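You operate a simulated robot arm through the tools that you are given. There is no shell and no other tool.

The job below is to be done with a simulated robot arm. You get a single attempt, and the scene is never put back.

## Task
Rivet the beige patch over the tear in the dark strap.
Fine: use the rivet that the wide card names and leave the other; press with the long yellow lever, fingers clear, and raise it again.

It is judged by the outcome, as a careful person would: the job done as asked, and still so three seconds after it is handed in. It fails if anything else is knocked over, pushed out of place, dropped, spilled or broken.

## Robot
A 6-joint arm with a fingered hand, fixed in place. Base frame: the origin is on the floor under the middle of its stand, x ahead of it, y to its left, z up; the work surface is at about z = 0.85. Lengths are in m, angles in rad, forces in N, time in s.
With the tool pointing down near the work surface it reaches from about 0.26 to 0.68 m from the base axis. Its first joint turns from -2.897 to 2.897 rad. Payload 4 kg.
The TCP is the grasp point between the finger pads, 0.026 m short of the fingertips. In the tool frame z runs along the fingers and y along their closing line. The gripper opens to 0.148 m; its body begins 0.073 m behind the TCP. The gripper is a hand of 3 fingers: y runs from the thumb to the fingers, the wrist lies at [0, 0, -0.239] in the tool frame, and closing takes about 1.5 s.
Orientation is that of the tool frame in the base frame, as a unit quaternion [x, y, z, w]. With the fingers straight down and closing along the base's y, the tool's x points along the base's -x, its y along +y and its z along -z.

## Interface
- The arm moves only by the tool move_arm. Its argument "deltas" is a list of rows, each a list of 3 entries, a list of its own where there are three numbers: the finger opening in m, from 0 to 0.148, then the shift along the tool's x, y, z in m, then the turn, a rotation vector about the tool's x, y, z in rad. In form: [[grip, [x, y, z], [rx, ry, rz]], ...]. A call has 1 to 20 rows; each row shifts and turns the commanded pose from where the row before left it, along the tool's axes as they then stand. Each row takes 0.2 s and may step no farther than 0.05 m and 0.15 rad from the row before; otherwise, or with a gripper value out of range, the whole call is refused. A pose out of reach is approached as far as the arm can. The call stops where the force on the tool passes 40 N (or 10 N more than at its start, if that is more) or the arm is blocked; 0.2 s more then pass. The fingers move at their own pace (about 0.153 m/s each) and stop on an object; they squeeze with about 31 N. The grip force told is the motor's: it shows also when the fingers shut on nothing. Time passes only in rows, and 0.2 s behind the last, so rows that do not move let the fingers close. The reply holds the time, the measured pose of the TCP, the force on the tool along the base axes, the opening and the grip force, in the units named above and with some noise, with the torque about the TCP (base axes, N m) and any sound that the robot's microphone picked up.
- Cameras (640 x 400 px; columns grow to the right, rows downward): "scene" is fixed at [0.4013, 0.5007, 1.4499]; the picture's right is [-1.00, 0.02, 0.00], its down [0.01, 0.39, -0.92] and it looks along [-0.02, -0.92, -0.39] (base axes); focal length 350 px, centre (320, 200). "wrist" rides on the gripper at [0.068, -0.039, -0.09] in the tool frame; the picture's right is [0.50, 0.87, 0.00], its down [-0.65, 0.38, -0.65] and it looks along [-0.57, 0.33, 0.76] (tool axes); focal length 222 px, centre (320, 200). There is no depth. A picture from a camera that has moved, and an enlarged one, comes with that camera's place and axes in the base frame and with its lens.
- snapshot(camera): a new picture of that camera. It takes no simulated time.
- raise_lower(by): moves the trunk up (or, below 0, down) by that many m; the arm rides with it, the base frame stays. It gives what a move gives, with no picture.
- set_grasp(shape): the hand has 3 fingers and takes this shape, open, in about a second: jaw (thumb against the fingers, like two jaws); tri (thumb and two fingers); tip (a fingertip pinch); poke (one finger out to press); point (the index stretched); flat (the hand flat); cup (the hand cupped); fist (a fist). The gripper value then closes the fingers along that shape, each until it touches; the sizes above hold for jaw. It gives what a move gives, with no picture.
- close_up(camera, box): a new picture of the part [left, top, right, bottom] of that camera's present view, enlarged. It takes no simulated time.
- sign_off(): hands the job in; it is judged then, once.

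Nothing tells you positions but the pictures and the camera data. Unless the task says otherwise, let go and move clear before handing in.

The tools are called after "Request:" as a command line: name --argument value ..., lists and objects as JSON in quotes. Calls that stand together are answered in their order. move_arm: Moves the arm, as the interface text tells. Its arguments: {"type":"object","properties":{"deltas":{"type":"array"}},"required":["deltas"]} The other tools are called the same way: raise_lower (by) moves the trunk up or down; set_grasp (shape) gives the hand a shape; snapshot (camera) takes a picture; close_up (camera, box) takes an enlarged picture of a part of a camera's view; sign_off () hands the job in.

At the start:

```text
clock: 0.0
tcp_pos: [0.3769, -0.1913, 1.2721]
ee_rot: [0.0, 1.0, 0.0, 0.0]
wrist_force: [1.1, -0.1, 0.3]
torque: [-0.02, 0.01, 0.0]
gripper_width: 0.1479
grasp_force: 0.0
shape: jaw
trunk travel left (down, up): [-0.25, 0.067]
```

scene: 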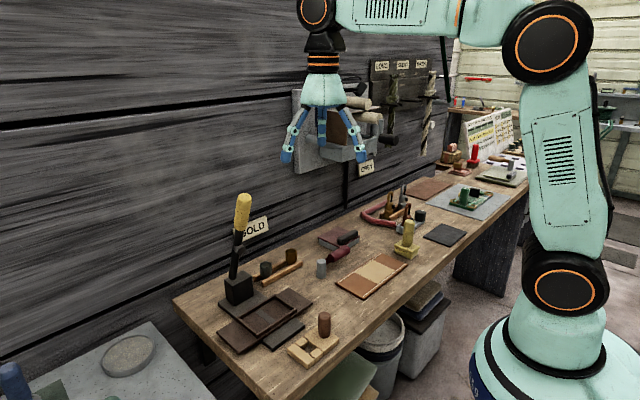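
wrist: 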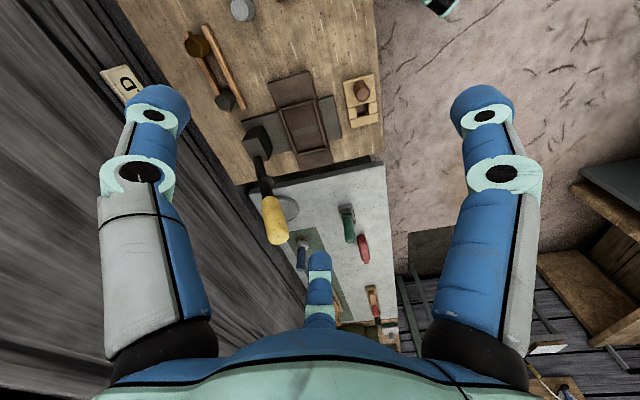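

The bench shows a yellow-handled lever at the left, a dark tray-like rig in front of it, wooden rivet stands and several leather pieces. I'll look closer before moving anything.

Request:
close_up --camera "scene" --box '[170, 180, 350, 380]'

Request:
close_up --camera "scene" --box '[310, 150, 550, 310]'

Request:
close_up --camera "wrist" --box '[90, 0, 390, 190]'

Request:
close_up --camera "scene" --box '[440, 90, 540, 200]'

```text
2.00 times, centred on (260, 280) of scene
camera zoom: at [0.4013, 0.5007, 1.4499], right [-1.0, 0.02, 0.0], down [0.01, 0.39, -0.92], along [-0.02, -0.92, -0.39], focal length 700 px, centre (440, 40)
```

zoom: 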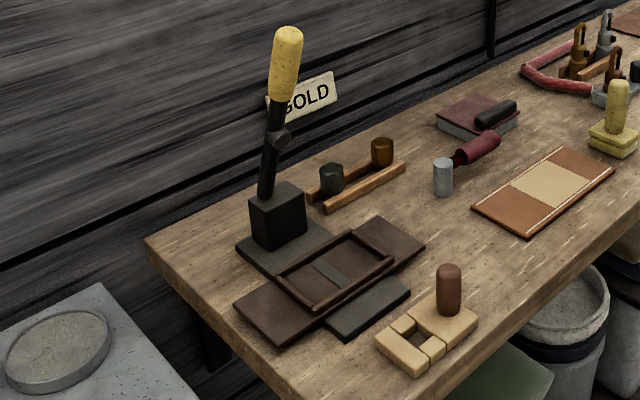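

```text
2.50 times, centred on (430, 230) of scene
camera zoom: at [0.4013, 0.5007, 1.4499], right [-1.0, 0.02, 0.0], down [0.01, 0.39, -0.92], along [-0.02, -0.92, -0.39], focal length 875 px, centre (45, 125)
```

zoom: 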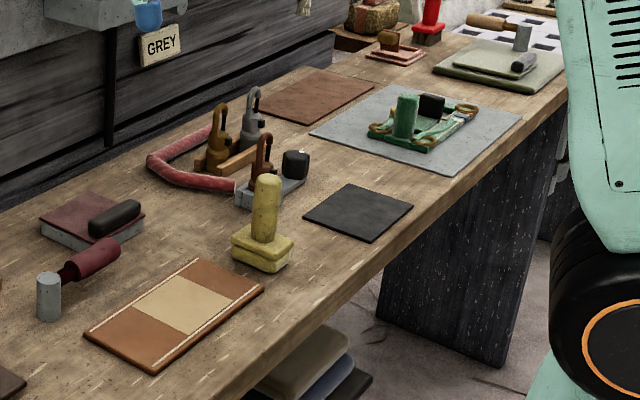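

```text
2.11 times, centred on (240, 95) of wrist
camera zoom: at [0.3114, -0.2302, 1.3634], right [-0.5, 0.87, 0.0], down [0.65, 0.38, 0.65], along [0.57, 0.33, -0.76], focal length 468 px, centre (488, 421)
```

zoom: 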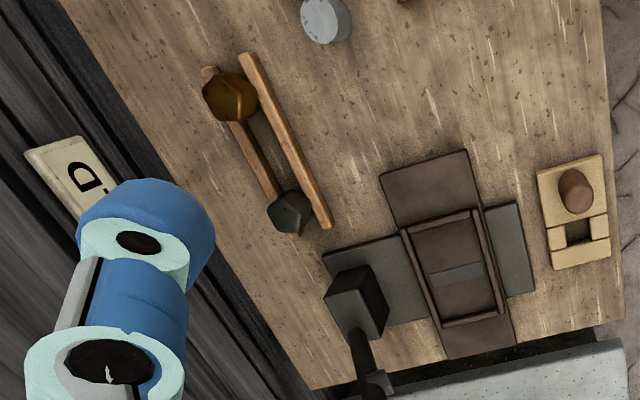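

```text
3.64 times, centred on (490, 145) of scene
camera zoom: at [0.4013, 0.5007, 1.4499], right [-1.0, 0.02, 0.0], down [0.01, 0.39, -0.92], along [-0.02, -0.92, -0.39], focal length 1273 px, centre (-298, 400)
```

zoom: 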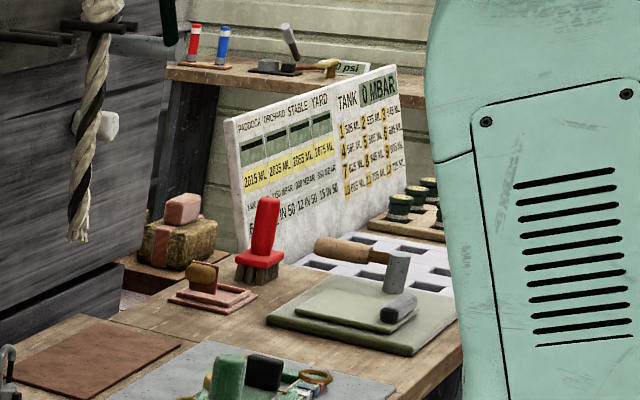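

The press with the long yellow lever stands at the left, with a dark strap on its anvil and a beige knobbed piece beside it. Next I'll enlarge the cards, the rivet rack and the patch.

Request:
close_up --camera "scene" --box '[210, 180, 310, 290]'

Request:
close_up --camera "scene" --box '[210, 270, 350, 370]'

Request:
close_up --camera "scene" --box '[350, 40, 450, 190]'

Request:
close_up --camera "scene" --box '[340, 180, 440, 270]'

```text
3.64 times, centred on (260, 235) of scene
camera zoom: at [0.4013, 0.5007, 1.4499], right [-1.0, 0.02, 0.0], down [0.01, 0.39, -0.92], along [-0.02, -0.92, -0.39], focal length 1273 px, centre (538, 73)
```

zoom: 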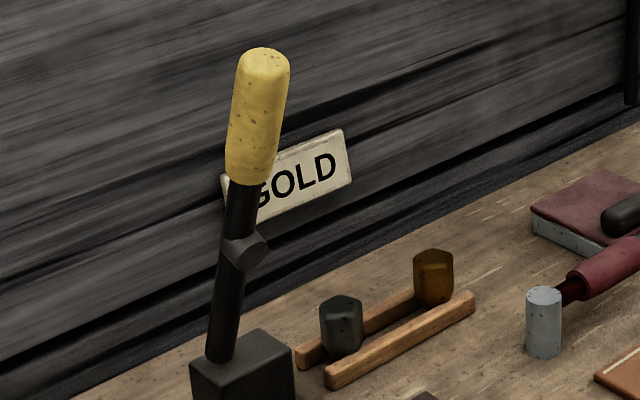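

```text
4.00 times, centred on (280, 320) of scene
camera zoom: at [0.4013, 0.5007, 1.4499], right [-1.0, 0.02, 0.0], down [0.01, 0.39, -0.92], along [-0.02, -0.92, -0.39], focal length 1400 px, centre (480, -280)
```

zoom: 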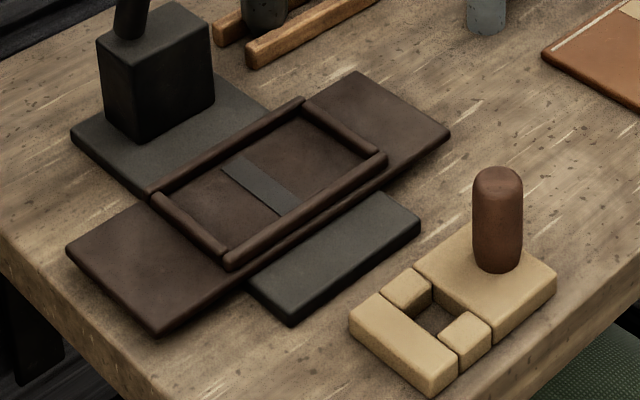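

```text
2.67 times, centred on (400, 115) of scene
camera zoom: at [0.4013, 0.5007, 1.4499], right [-1.0, 0.02, 0.0], down [0.01, 0.39, -0.92], along [-0.02, -0.92, -0.39], focal length 934 px, centre (107, 427)
```

zoom: 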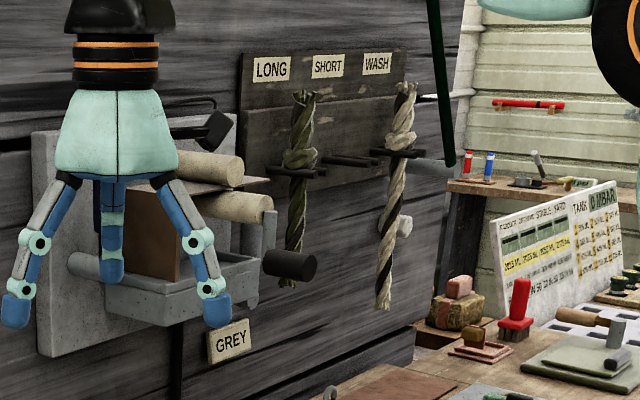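

```text
4.44 times, centred on (390, 225) of scene
camera zoom: at [0.4013, 0.5007, 1.4499], right [-1.0, 0.02, 0.0], down [0.01, 0.39, -0.92], along [-0.02, -0.92, -0.39], focal length 1556 px, centre (9, 89)
```

zoom: 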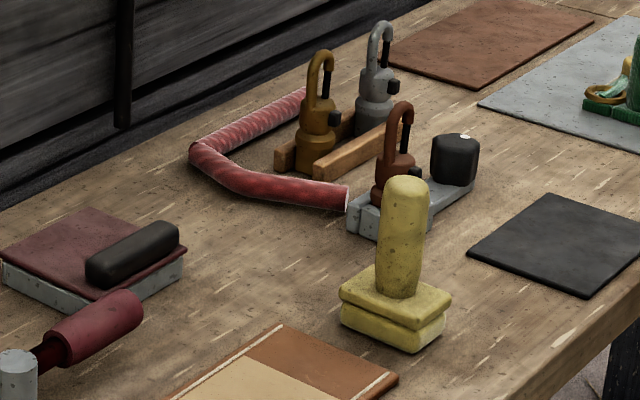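

The wide card by the press reads GOLD, and the rack holds one gold and one dark grey rivet. The strap sits in the press at about (0.51, -0.16) with its long axis near 45°. Next I'll tilt the wrist camera to look straight down and measure.

Request:
move_arm --deltas '[[0.148, [0, 0, 0], [0.07, 0.122, 0]], [0.148, [0, 0, 0], [0.07, 0.122, 0]], [0.148, [0, 0, 0], [0.07, 0.122, 0]], [0.148, [0, 0, 0], [0.07, 0.122, 0]], [0.148, [0, 0, 0], [0.07, 0.122, 0]], [0.148, [0, 0, 0], [0, 0, 0]]]'

```text
clock: 1.4
tcp_pos: [0.3666, -0.1946, 1.2584]
ee_rot: [-0.001, 0.939, -0.174, -0.296]
wrist_force: [-0.2, -0.1, -0.6]
torque: [0.04, -0.01, 0.0]
gripper_width: 0.1479
grasp_force: 0.1
shape: jaw
out of reach, approached as far as the arm can: row 5
trunk travel left (down, up): [-0.25, 0.067]
```

Request:
snapshot --camera "wrist"

Request:
snapshot --camera "scene"

```text
taken
camera wrist: at [0.3676, -0.1952, 1.3774], right [-0.5, 0.86, 0.0], down [0.86, 0.5, 0.01], along [0.01, 0.0, -1.0], focal length 222 px, centre (320, 200)
```

wrist: 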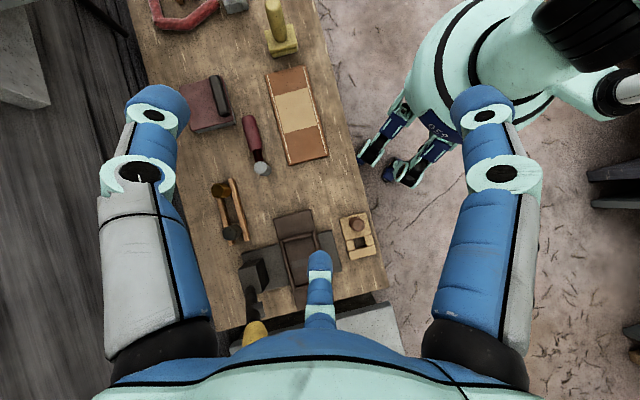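

```text
taken
```

scene: 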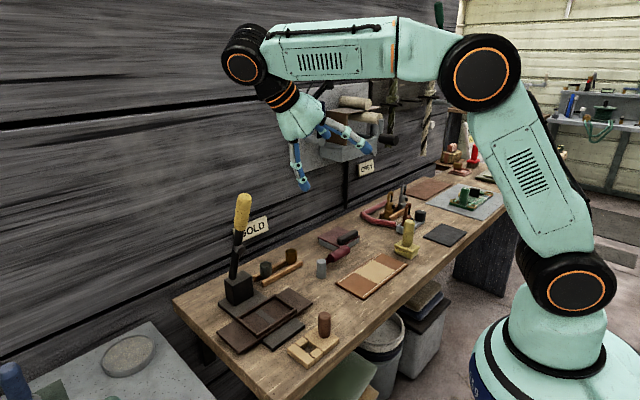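

The overhead view works: the press, rack and patch are all visible below centre. I'll enlarge that part.

Request:
close_up --camera "wrist" --box '[200, 160, 400, 340]'

Request:
close_up --camera "wrist" --box '[220, 200, 320, 290]'

Request:
close_up --camera "wrist" --box '[290, 200, 390, 280]'

```text
2.22 times, centred on (300, 250) of wrist
camera zoom: at [0.3676, -0.1952, 1.3774], right [-0.5, 0.86, 0.0], down [0.86, 0.5, 0.01], along [0.01, 0.0, -1.0], focal length 494 px, centre (364, 89)
```

zoom: 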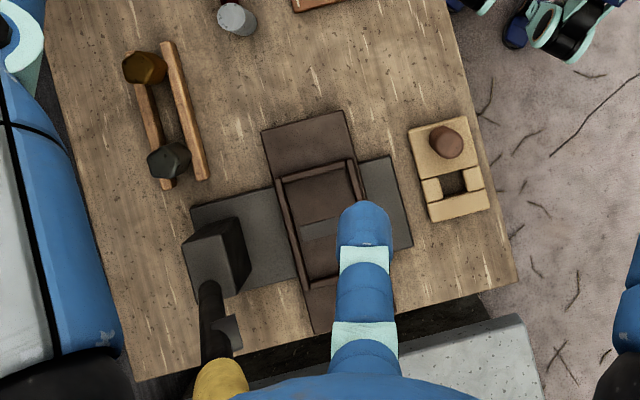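

```text
4.44 times, centred on (270, 245) of wrist
camera zoom: at [0.3676, -0.1952, 1.3774], right [-0.5, 0.86, 0.0], down [0.86, 0.5, 0.01], along [0.01, 0.0, -1.0], focal length 987 px, centre (542, 0)
```

zoom: 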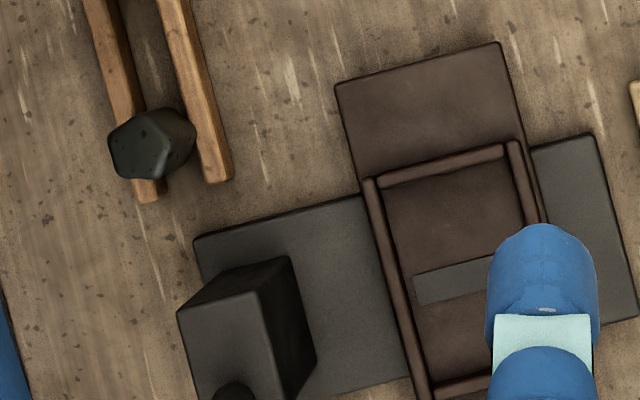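

```text
5.00 times, centred on (340, 240) of wrist
camera zoom: at [0.3676, -0.1952, 1.3774], right [-0.5, 0.86, 0.0], down [0.86, 0.5, 0.01], along [0.01, 0.0, -1.0], focal length 1111 px, centre (220, 0)
```

zoom: 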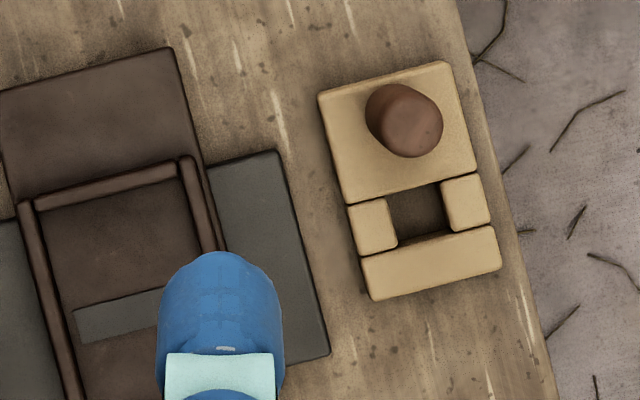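

From overhead I get the patch at about 96 × 59 mm, with its rivet hole roughly 15 mm off centre toward the lever's plane, so it should go into the frame in the orientation it has now. Before gripping anything I'll untilt and check how the fingers close in free air.

Request:
move_arm --deltas '[[0.06, [0, 0, 0], [-0.07, -0.122, 0]], [0.06, [0, 0, 0], [-0.07, -0.122, 0]], [0.06, [0, 0, 0], [-0.07, -0.122, 0]], [0.06, [0, 0, 0], [-0.07, -0.122, 0]], [0.06, [0, 0, 0], [-0.07, -0.122, 0]], [0.06, [0, 0, 0], [0, 0, 0]]]'

Request:
snapshot --camera "wrist"

Request:
close_up --camera "scene" --box '[270, 20, 390, 180]'

```text
clock: 2.8
tcp_pos: [0.3668, -0.1945, 1.2587]
ee_rot: [0.0, 1.0, 0.0, 0.001]
wrist_force: [-0.3, 0.0, 0.1]
torque: [0.04, 0.04, -0.03]
gripper_width: 0.0599
grasp_force: 0.0
shape: jaw
trunk travel left (down, up): [-0.25, 0.067]
```

```text
taken
camera wrist: at [0.3015, -0.2337, 1.3488], right [-0.5, 0.87, 0.0], down [0.65, 0.38, 0.66], along [0.57, 0.33, -0.76], focal length 222 px, centre (320, 200)
```

wrist: 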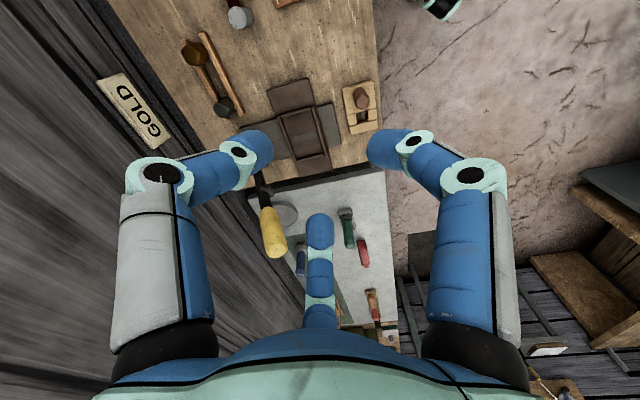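

```text
2.50 times, centred on (330, 100) of scene
camera zoom: at [0.4013, 0.5007, 1.4499], right [-1.0, 0.02, 0.0], down [0.01, 0.39, -0.92], along [-0.02, -0.92, -0.39], focal length 875 px, centre (295, 450)
```

zoom: 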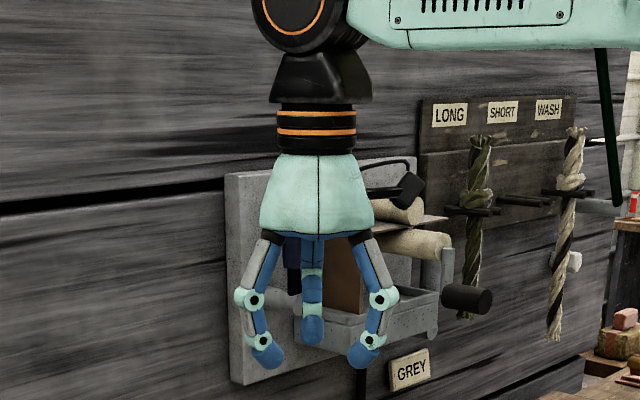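

The three fingers close roughly radially around the TCP, which suits the knob and the rivet. Next I'll move above the patch's knob, near (0.379, -0.098), for a closer look.

Request:
move_arm --deltas '[[0.148, [-0.004, 0.032, 0.04], [0, 0, 0]], [0.148, [-0.004, 0.032, 0.04], [0, 0, 0]], [0.148, [-0.004, 0.032, 0.04], [0, 0, 0]], [0.148, [0, 0, 0.04], [0, 0, 0]], [0.148, [0, 0, 0.03], [0, 0, 0]], [0.148, [0, 0, 0], [0, 0, 0]]]'

Request:
snapshot --camera "wrist"

Request:
snapshot --camera "scene"

```text
refused: row 1 steps farther than a row can; nothing moved
```

```text
taken
camera wrist: at [0.3015, -0.2337, 1.3488], right [-0.5, 0.87, 0.0], down [0.65, 0.38, 0.66], along [0.57, 0.33, -0.76], focal length 222 px, centre (320, 200)
```

wrist: 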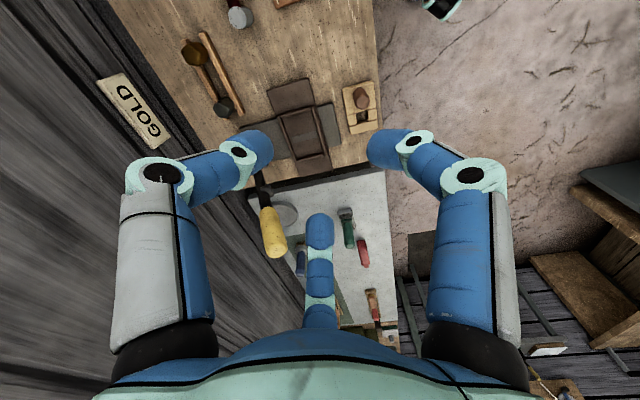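

```text
taken
```

scene: 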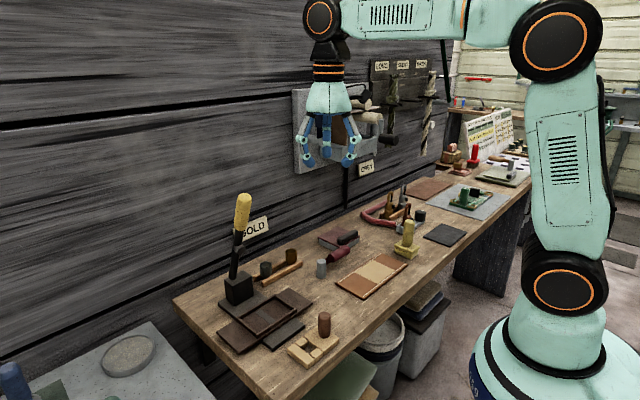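

That call was refused for too large a step, and nothing moved. I'll go instead to a viewpoint near (0.328, -0.26, 1.11), where the camera sees the press and patch together.

Request:
move_arm --deltas '[[0.148, [0.01, -0.0165, 0.0375], [0, 0, 0]], [0.148, [0.01, -0.0165, 0.0375], [0, 0, 0]], [0.148, [0.01, -0.0165, 0.0375], [0, 0, 0]], [0.148, [0.01, -0.0165, 0.0375], [0, 0, 0]], [0.148, [0, 0, 0], [0, 0, 0]]]'

Request:
snapshot --camera "wrist"

Request:
close_up --camera "wrist" --box '[240, 60, 440, 220]'

Request:
close_up --camera "wrist" --box '[60, 0, 320, 180]'

```text
clock: 4.0
tcp_pos: [0.3264, -0.2625, 1.1087]
ee_rot: [0.0, 1.0, 0.0, 0.0]
wrist_force: [-0.2, -0.9, 0.1]
torque: [-0.01, 0.01, 0.01]
gripper_width: 0.1479
grasp_force: 0.0
shape: jaw
trunk travel left (down, up): [-0.25, 0.067]
```

```text
taken
camera wrist: at [0.2609, -0.3019, 1.199], right [-0.5, 0.87, 0.0], down [0.65, 0.38, 0.65], along [0.57, 0.33, -0.76], focal length 222 px, centre (320, 200)
```

wrist: 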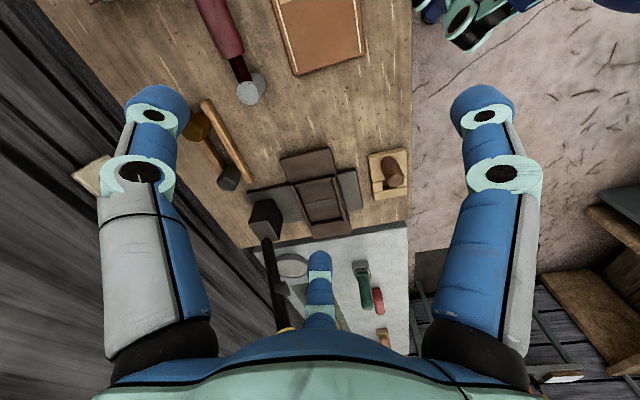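

```text
2.50 times, centred on (340, 140) of wrist
camera zoom: at [0.2609, -0.3019, 1.199], right [-0.5, 0.87, 0.0], down [0.65, 0.38, 0.65], along [0.57, 0.33, -0.76], focal length 555 px, centre (270, 350)
```

zoom: 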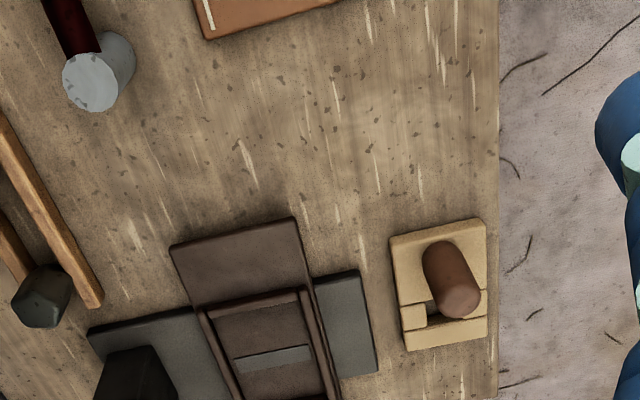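

```text
2.22 times, centred on (190, 90) of wrist
camera zoom: at [0.2609, -0.3019, 1.199], right [-0.5, 0.87, 0.0], down [0.65, 0.38, 0.65], along [0.57, 0.33, -0.76], focal length 494 px, centre (609, 444)
```

zoom: 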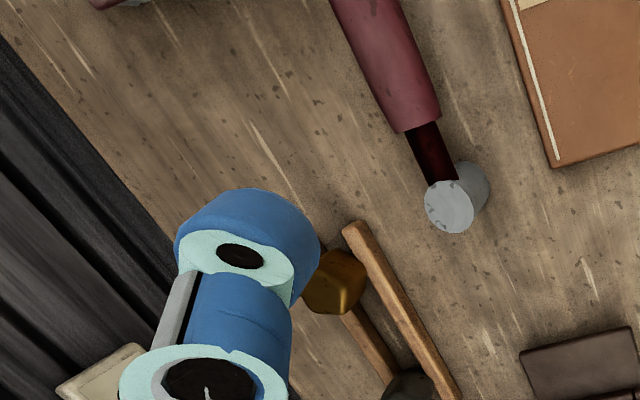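

The press, tear and patch all show clearly now. I'll zoom in on each to measure.

Request:
close_up --camera "wrist" --box '[360, 140, 420, 205]'

Request:
close_up --camera "wrist" --box '[240, 140, 370, 245]'

Request:
close_up --camera "wrist" --box '[240, 190, 340, 340]'

```text
6.15 times, centred on (390, 172) of wrist
camera zoom: at [0.2609, -0.3019, 1.199], right [-0.5, 0.87, 0.0], down [0.65, 0.38, 0.65], along [0.57, 0.33, -0.76], focal length 1367 px, centre (-111, 369)
```

zoom: 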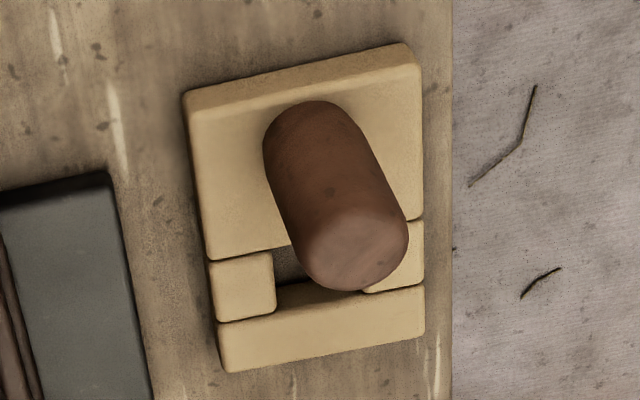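

```text
3.81 times, centred on (305, 192) of wrist
camera zoom: at [0.2609, -0.3019, 1.199], right [-0.5, 0.87, 0.0], down [0.65, 0.38, 0.65], along [0.57, 0.33, -0.76], focal length 846 px, centre (377, 229)
```

zoom: 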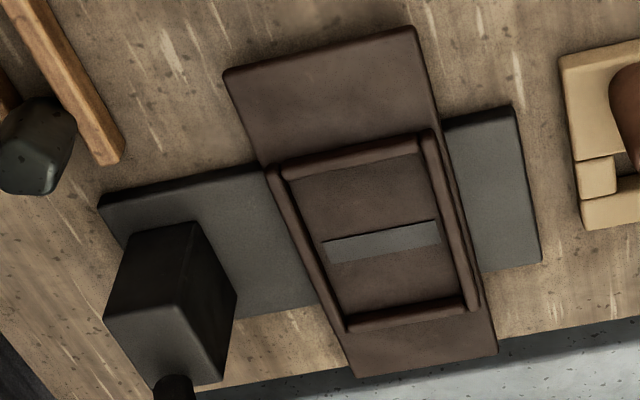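

```text
2.67 times, centred on (290, 265) of wrist
camera zoom: at [0.2609, -0.3019, 1.199], right [-0.5, 0.87, 0.0], down [0.65, 0.38, 0.65], along [0.57, 0.33, -0.76], focal length 592 px, centre (400, 27)
```

zoom: 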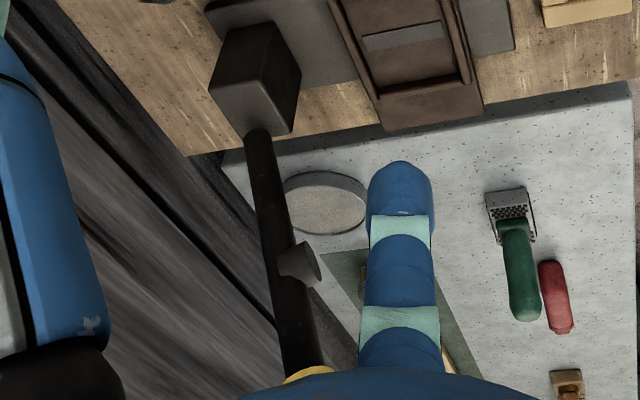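

Both cameras agree that the strap, frame and patch lie at about 45°. The frame centre is near (0.510, -0.157), the patch centre near (0.402, -0.075) and its knob near (0.377, -0.100). The stud's plane matches the patch hole in its present orientation. I'll turn the tool 45° and go above the knob.

Request:
move_arm --deltas '[[0.148, [0, 0, 0], [0, 0, 0.131]], [0.148, [0, 0, 0], [0, 0, 0.131]], [0.148, [0, 0, 0], [0, 0, 0.131]], [0.148, [0, 0, 0], [0, 0, 0.131]], [0.148, [0, 0, 0], [0, 0, 0.131]], [0.148, [0, 0, 0], [0, 0, 0.1304]], [0.148, [0.02, 0.0375, 0.01], [0, 0, 0]], [0.148, [0.02, 0.0375, 0.01], [0, 0, 0]], [0.148, [0.02, 0.0375, 0.01], [0, 0, 0]], [0.148, [0.019, 0.0375, 0.01], [0, 0, 0]], [0.148, [0, 0, 0], [0, 0, 0]]]'

Request:
snapshot --camera "wrist"

Request:
snapshot --camera "scene"

```text
clock: 6.4
tcp_pos: [0.3765, -0.0958, 1.0725]
ee_rot: [0.383, 0.924, 0.0, -0.001]
wrist_force: [0.4, -1.0, 0.9]
torque: [-0.01, -0.01, 0.0]
gripper_width: 0.1479
grasp_force: 0.1
shape: jaw
trunk travel left (down, up): [-0.25, 0.067]
```

```text
taken
camera wrist: at [0.3024, -0.0765, 1.1623], right [0.26, 0.97, 0.0], down [0.73, -0.2, 0.65], along [0.63, -0.17, -0.76], focal length 222 px, centre (320, 200)
```

wrist: 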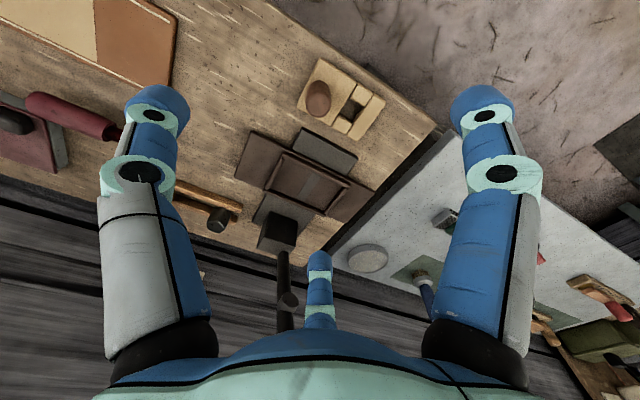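

```text
taken
```

scene: 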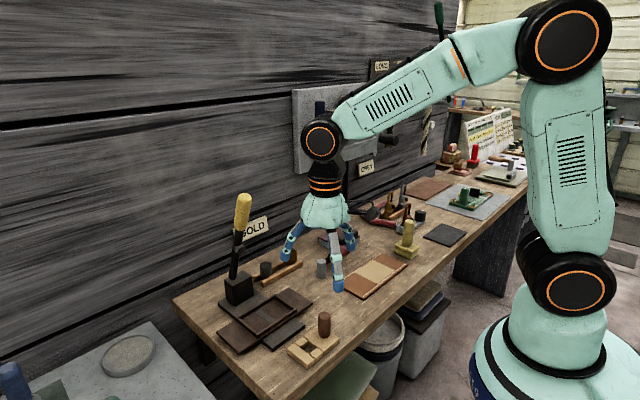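

The hand is now above the knob with its camera on the robot's side, and both the patch and the frame are in view. I'll zoom in to measure them from this angle.

Request:
close_up --camera "wrist" --box '[290, 50, 390, 145]'

Request:
close_up --camera "wrist" --box '[230, 120, 380, 255]'

Request:
close_up --camera "wrist" --box '[240, 180, 340, 340]'

```text
4.21 times, centred on (340, 98) of wrist
camera zoom: at [0.3024, -0.0765, 1.1623], right [0.26, 0.97, 0.0], down [0.73, -0.2, 0.65], along [0.63, -0.17, -0.76], focal length 935 px, centre (236, 632)
```

zoom: 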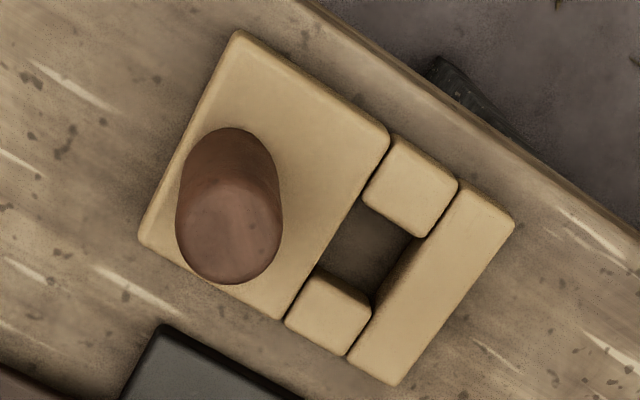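

```text
2.96 times, centred on (305, 188) of wrist
camera zoom: at [0.3024, -0.0765, 1.1623], right [0.26, 0.97, 0.0], down [0.73, -0.2, 0.65], along [0.63, -0.17, -0.76], focal length 658 px, centre (364, 237)
```

zoom: 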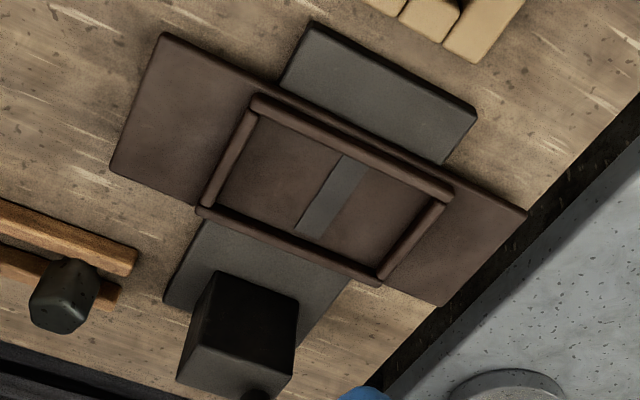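

```text
2.50 times, centred on (290, 260) of wrist
camera zoom: at [0.3024, -0.0765, 1.1623], right [0.26, 0.97, 0.0], down [0.73, -0.2, 0.65], along [0.63, -0.17, -0.76], focal length 555 px, centre (395, 50)
```

zoom: 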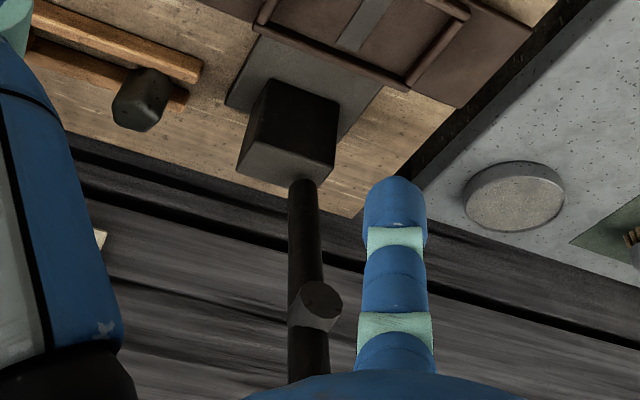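

Triangulated results: the patch centre is at (0.401, -0.075) with its long axis at 45°, its knob is at (0.377, -0.098), and the frame centre is at (0.509, -0.155). The lever leans over the frame, so I'll lean the wrist 0.15 rad toward the robot, then descend to just above the knob and check.

Request:
move_arm --deltas '[[0.1, [0, 0, 0], [0, -0.149, 0]], [0.1, [0.005, -0.0004, 0.0372], [0, 0, 0]], [0.1, [0.005, -0.0004, 0.0372], [0, 0, 0]], [0.1, [0.005, -0.0004, 0.0372], [0, 0, 0]], [0.1, [0, 0, 0], [0, 0, 0]]]'

Request:
snapshot --camera "wrist"

Request:
close_up --camera "scene" --box '[220, 200, 420, 370]'

```text
clock: 7.6
tcp_pos: [0.3801, -0.1023, 0.9553]
ee_rot: [0.381, 0.922, -0.028, 0.069]
wrist_force: [-0.1, 0.1, 0.4]
torque: [0.01, 0.01, 0.04]
gripper_width: 0.1005
grasp_force: 0.0
shape: jaw
trunk travel left (down, up): [-0.25, 0.067]
```

```text
taken
camera wrist: at [0.2969, -0.0725, 1.034], right [0.26, 0.96, -0.07], down [0.66, -0.12, 0.74], along [0.71, -0.24, -0.66], focal length 222 px, centre (320, 200)
```

wrist: 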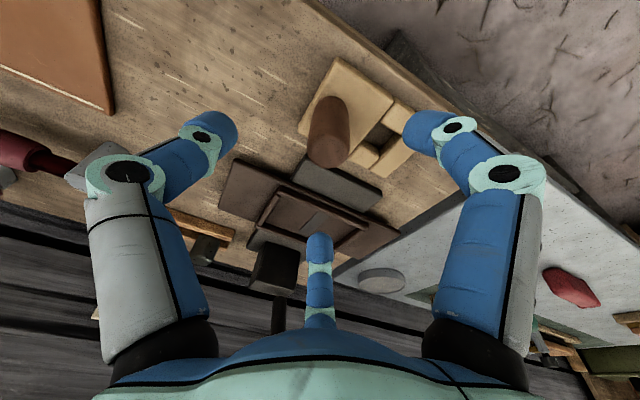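

```text
2.35 times, centred on (320, 285) of scene
camera zoom: at [0.4013, 0.5007, 1.4499], right [-1.0, 0.02, 0.0], down [0.01, 0.39, -0.92], along [-0.02, -0.92, -0.39], focal length 824 px, centre (320, 0)
```

zoom: 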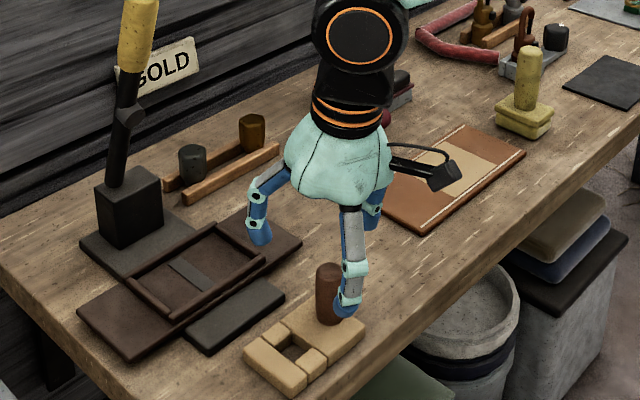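

The knob lies about 4 mm off the TCP toward the robot. I'll correct that while descending to grasp height at z ≈ 0.905.

Request:
move_arm --deltas '[[0.1, [0.0057, 0.0005, 0.0245], [0, 0, 0]], [0.1, [0.0057, 0.0005, 0.0245], [0, 0, 0]], [0.1, [0, 0, 0], [0, 0, 0]]]'

Request:
snapshot --camera "wrist"

Request:
close_up --camera "scene" --box '[260, 230, 400, 370]'

```text
clock: 8.4
tcp_pos: [0.3751, -0.0968, 0.9054]
ee_rot: [0.381, 0.921, -0.029, 0.069]
wrist_force: [0.2, -0.3, -0.3]
torque: [0.0, -0.01, -0.02]
gripper_width: 0.1005
grasp_force: 0.0
shape: jaw
trunk travel left (down, up): [-0.25, 0.067]
```

```text
taken
camera wrist: at [0.2932, -0.0691, 0.9851], right [0.26, 0.96, -0.07], down [0.66, -0.12, 0.74], along [0.71, -0.24, -0.66], focal length 222 px, centre (320, 200)
```

wrist: 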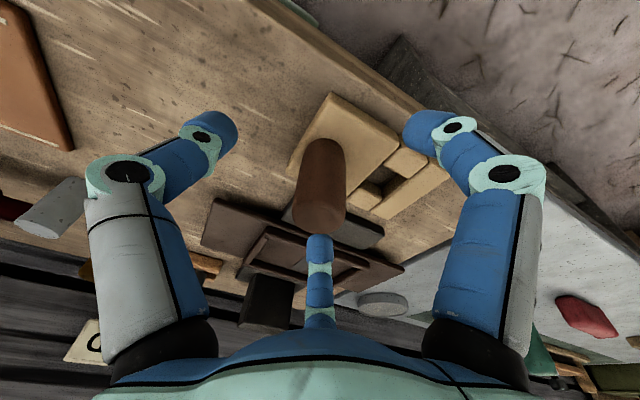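

```text
2.86 times, centred on (330, 300) of scene
camera zoom: at [0.4013, 0.5007, 1.4499], right [-1.0, 0.02, 0.0], down [0.01, 0.39, -0.92], along [-0.02, -0.92, -0.39], focal length 1000 px, centre (291, -86)
```

zoom: 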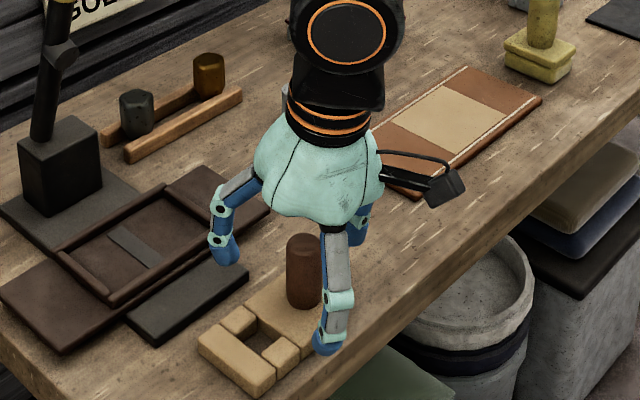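

The knob now sits between the fingers at grasp height. I'll close on it.

Request:
move_arm --deltas '[[0.05, [0, 0, 0], [0, 0, 0]], [0.03, [0, 0, 0], [0, 0, 0]], [0.015, [0, 0, 0], [0, 0, 0]], [0.0, [0, 0, 0], [0, 0, 0]], [0.0, [0, 0, 0], [0, 0, 0]], [0.0, [0, 0, 0], [0, 0, 0]], [0.0, [0, 0, 0], [0, 0, 0]]]'

Request:
snapshot --camera "wrist"

Request:
close_up --camera "scene" --box '[260, 230, 400, 370]'

```text
clock: 10.0
tcp_pos: [0.3755, -0.0973, 0.906]
ee_rot: [0.382, 0.921, -0.028, 0.069]
wrist_force: [-1.2, -0.2, 0.3]
torque: [0.02, 0.05, 0.0]
gripper_width: 0.0205
grasp_force: 30.7
shape: jaw
trunk travel left (down, up): [-0.25, 0.067]
```

```text
taken
camera wrist: at [0.2934, -0.0692, 0.9853], right [0.26, 0.96, -0.07], down [0.66, -0.12, 0.74], along [0.71, -0.24, -0.66], focal length 222 px, centre (320, 200)
```

wrist: 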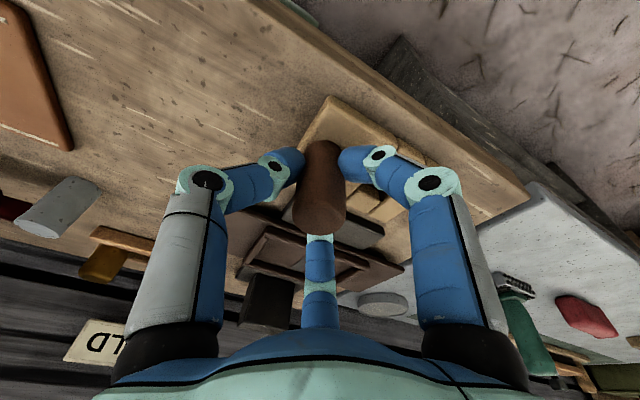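

```text
2.86 times, centred on (330, 300) of scene
camera zoom: at [0.4013, 0.5007, 1.4499], right [-1.0, 0.02, 0.0], down [0.01, 0.39, -0.92], along [-0.02, -0.92, -0.39], focal length 1000 px, centre (291, -86)
```

zoom: 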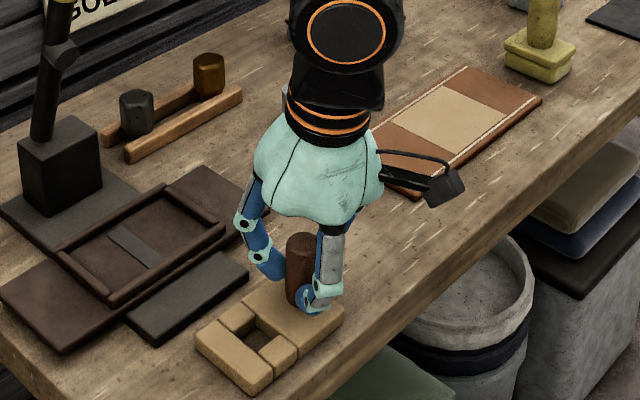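

The fingers stopped on the knob with 30.7 N at 0.0205. I'll lift 4 cm straight up and check how the patch hangs.

Request:
move_arm --deltas '[[0.0, [-0.003, 0, -0.0198], [0, 0, 0]], [0.0, [-0.003, 0, -0.0198], [0, 0, 0]], [0.0, [-0.003, 0, -0.0198], [0, 0, 0]], [0.0, [0, 0, 0], [0, 0, 0]]]'

Request:
snapshot --camera "wrist"

Request:
close_up --camera "scene" --box '[220, 210, 390, 370]'

```text
clock: 11.0
tcp_pos: [0.375, -0.0972, 0.9668]
ee_rot: [0.381, 0.921, -0.029, 0.069]
wrist_force: [-0.1, -0.6, -0.6]
torque: [0.01, 0.02, -0.02]
gripper_width: 0.0203
grasp_force: 31.0
shape: jaw
trunk travel left (down, up): [-0.25, 0.067]
```

```text
taken
camera wrist: at [0.2931, -0.068, 1.0455], right [0.26, 0.96, -0.07], down [0.66, -0.12, 0.74], along [0.71, -0.24, -0.66], focal length 222 px, centre (320, 200)
```

wrist: 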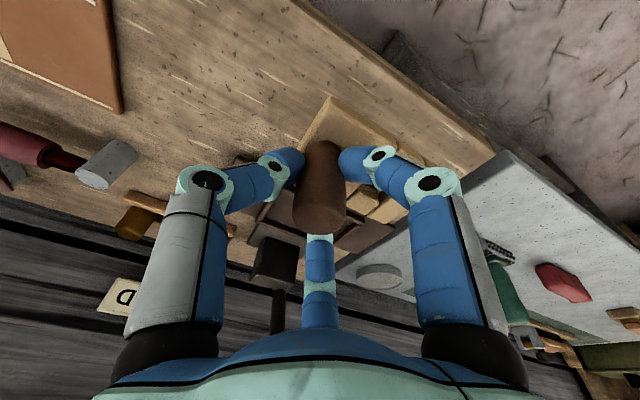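

```text
2.50 times, centred on (305, 290) of scene
camera zoom: at [0.4013, 0.5007, 1.4499], right [-1.0, 0.02, 0.0], down [0.01, 0.39, -0.92], along [-0.02, -0.92, -0.39], focal length 875 px, centre (358, -25)
```

zoom: 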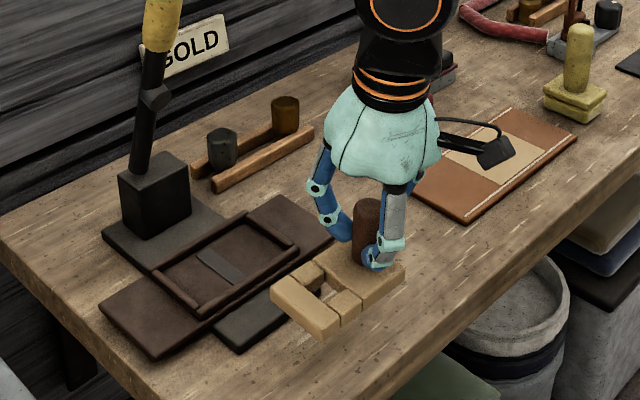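

The patch is up and looks level. I'll zoom in to measure how it sits in the hand.

Request:
close_up --camera "wrist" --box '[270, 80, 430, 240]'

Request:
close_up --camera "scene" --box '[310, 275, 395, 350]'

```text
2.50 times, centred on (350, 160) of wrist
camera zoom: at [0.2931, -0.068, 1.0455], right [0.26, 0.96, -0.07], down [0.66, -0.12, 0.74], along [0.71, -0.24, -0.66], focal length 555 px, centre (245, 300)
```

zoom: 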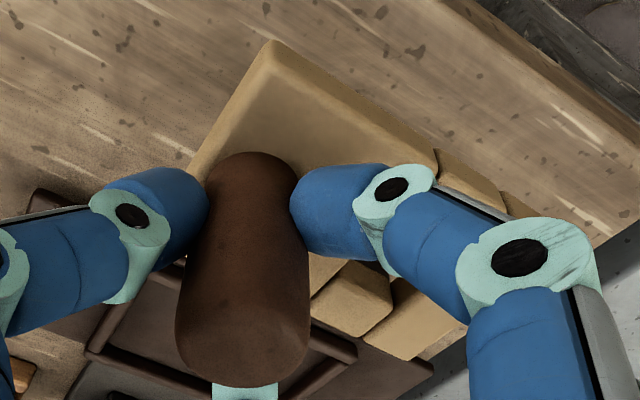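

```text
5.33 times, centred on (352, 312) of scene
camera zoom: at [0.4013, 0.5007, 1.4499], right [-1.0, 0.02, 0.0], down [0.01, 0.39, -0.92], along [-0.02, -0.92, -0.39], focal length 1867 px, centre (147, -400)
```

zoom: 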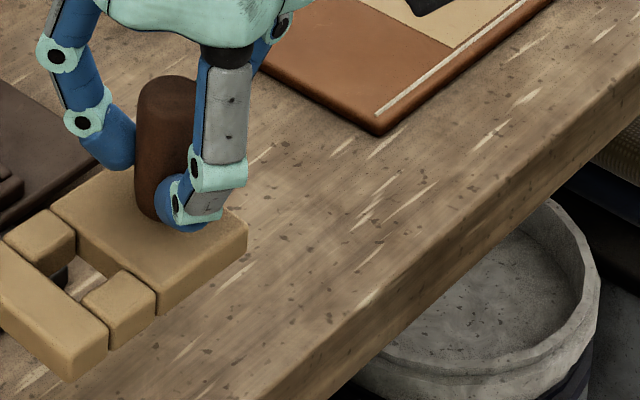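

The patch hangs well, perhaps rotated a degree or two. I'll raise it a bit more, carry it most of the way over the frame and check.

Request:
move_arm --deltas '[[0.0, [-0.003, 0, -0.0198], [0, 0, 0]], [0.0, [-0.0321, 0.0045, 0.0048], [0, 0, 0]], [0.0, [-0.0321, 0.0045, 0.0048], [0, 0, 0]], [0.0, [-0.0321, 0.0045, 0.0048], [0, 0, 0]], [0.0, [0, 0, 0], [0, 0, 0]]]'

Request:
snapshot --camera "wrist"

Request:
close_up --camera "scene" --box '[200, 180, 370, 370]'

```text
clock: 12.2
tcp_pos: [0.4561, -0.154, 0.9841]
ee_rot: [0.382, 0.921, -0.028, 0.069]
wrist_force: [-0.5, 0.2, -1.0]
torque: [0.02, 0.02, 0.0]
gripper_width: 0.0201
grasp_force: 31.2
shape: jaw
trunk travel left (down, up): [-0.25, 0.067]
```

```text
taken
camera wrist: at [0.3742, -0.1258, 1.0634], right [0.26, 0.96, -0.07], down [0.66, -0.12, 0.74], along [0.71, -0.24, -0.66], focal length 222 px, centre (320, 200)
```

wrist: 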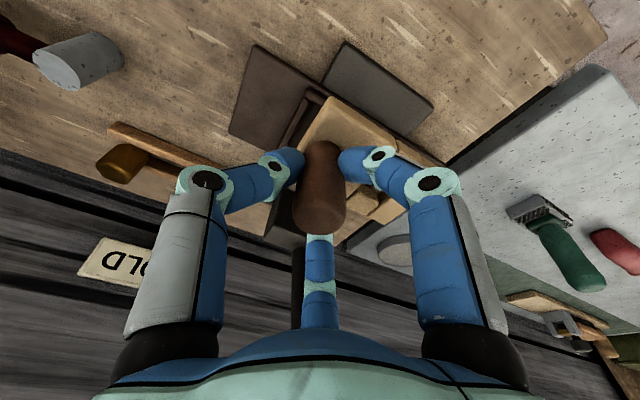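

```text
2.11 times, centred on (285, 275) of scene
camera zoom: at [0.4013, 0.5007, 1.4499], right [-1.0, 0.02, 0.0], down [0.01, 0.39, -0.92], along [-0.02, -0.92, -0.39], focal length 737 px, centre (394, 42)
```

zoom: 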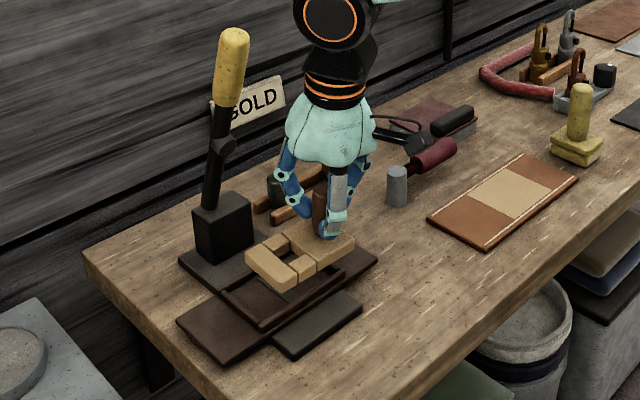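

The patch is now partly over the frame and well clear of the lever. I'll zoom in to compare its edges with the frame.

Request:
close_up --camera "wrist" --box '[220, 40, 450, 190]'

Request:
close_up --camera "scene" --box '[240, 270, 340, 350]'

```text
2.67 times, centred on (335, 115) of wrist
camera zoom: at [0.3742, -0.1258, 1.0634], right [0.26, 0.96, -0.07], down [0.66, -0.12, 0.74], along [0.71, -0.24, -0.66], focal length 592 px, centre (280, 427)
```

zoom: 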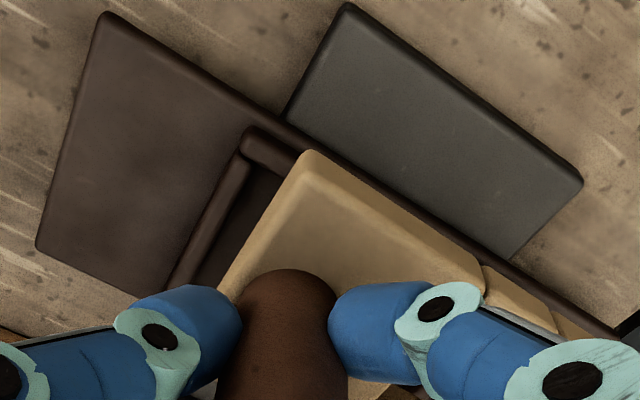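

```text
5.00 times, centred on (290, 310) of scene
camera zoom: at [0.4013, 0.5007, 1.4499], right [-1.0, 0.02, 0.0], down [0.01, 0.39, -0.92], along [-0.02, -0.92, -0.39], focal length 1750 px, centre (470, -350)
```

zoom: 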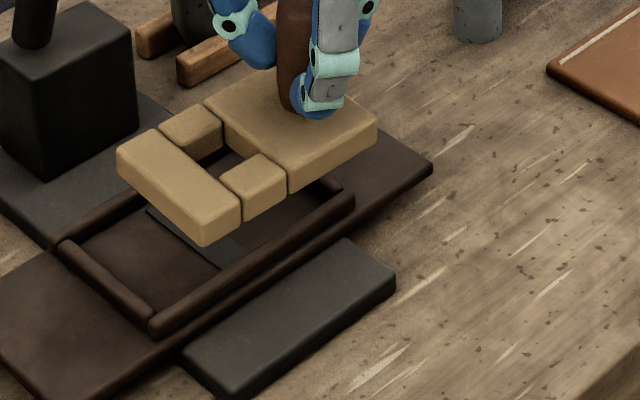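

The patch sits about 2.5° clockwise of the frame and needs roughly 31 mm more toward the wall. I'll translate, correct the yaw about the vertical and lower to just above the rails.

Request:
move_arm --deltas '[[0.0, [-0.0133, 0.002, 0.0172], [0, 0, 0]], [0.0, [-0.0134, 0.002, 0.0172], [0, 0, 0]], [0.0, [0, 0, 0], [-0.0065, 0, -0.0435]], [0.0, [0, 0, 0], [0, 0, 0]]]'

Request:
snapshot --camera "wrist"

Request:
close_up --camera "wrist" --box '[240, 60, 460, 230]'

Request:
close_up --camera "scene" --box '[220, 270, 320, 350]'

Request:
close_up --camera "scene" --box '[200, 180, 370, 370]'

```text
clock: 13.2
tcp_pos: [0.4811, -0.1742, 0.9558]
ee_rot: [0.361, 0.929, -0.027, 0.07]
wrist_force: [0.1, 0.6, -0.9]
torque: [0.0, 0.04, 0.0]
gripper_width: 0.0202
grasp_force: 30.9
shape: jaw
trunk travel left (down, up): [-0.25, 0.067]
```

```text
taken
camera wrist: at [0.3974, -0.1502, 1.0349], right [0.22, 0.97, -0.07], down [0.66, -0.09, 0.74], along [0.72, -0.21, -0.66], focal length 222 px, centre (320, 200)
```

wrist: 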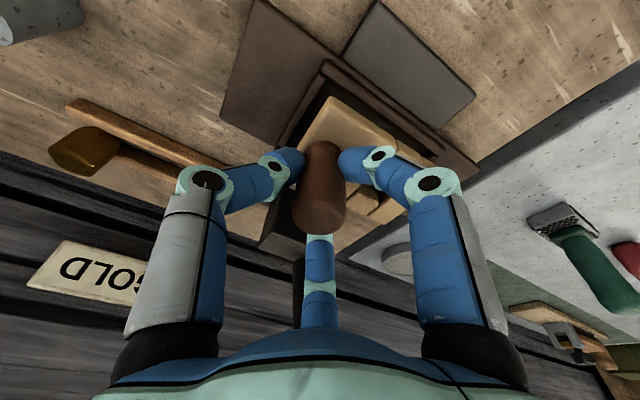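

```text
2.35 times, centred on (350, 145) of wrist
camera zoom: at [0.3974, -0.1502, 1.0349], right [0.22, 0.97, -0.07], down [0.66, -0.09, 0.74], along [0.72, -0.21, -0.66], focal length 523 px, centre (249, 329)
```

zoom: 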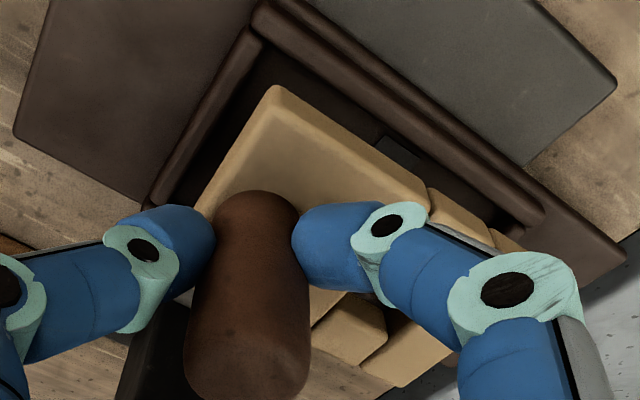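

```text
5.00 times, centred on (270, 310) of scene
camera zoom: at [0.4013, 0.5007, 1.4499], right [-1.0, 0.02, 0.0], down [0.01, 0.39, -0.92], along [-0.02, -0.92, -0.39], focal length 1750 px, centre (570, -350)
```

zoom: 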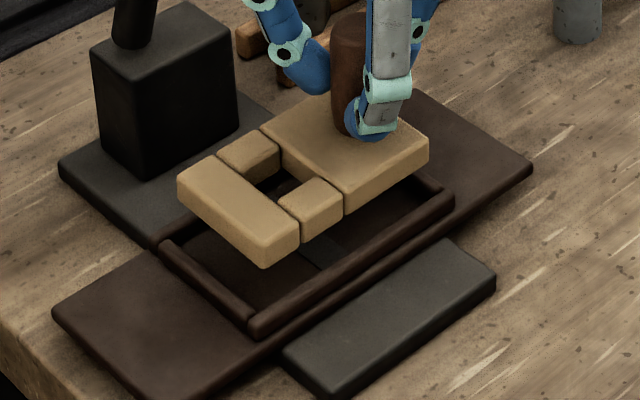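

```text
2.11 times, centred on (285, 275) of scene
camera zoom: at [0.4013, 0.5007, 1.4499], right [-1.0, 0.02, 0.0], down [0.01, 0.39, -0.92], along [-0.02, -0.92, -0.39], focal length 737 px, centre (394, 42)
```

zoom: 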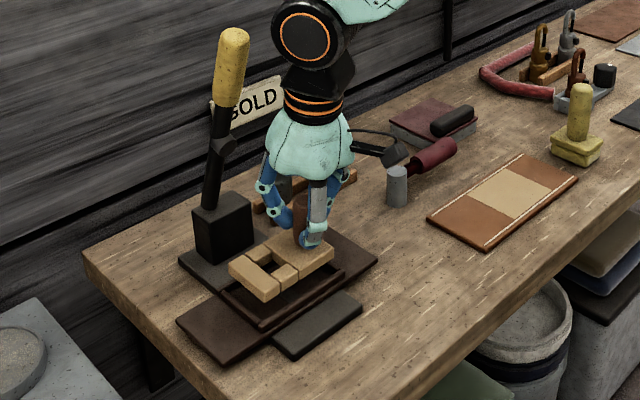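

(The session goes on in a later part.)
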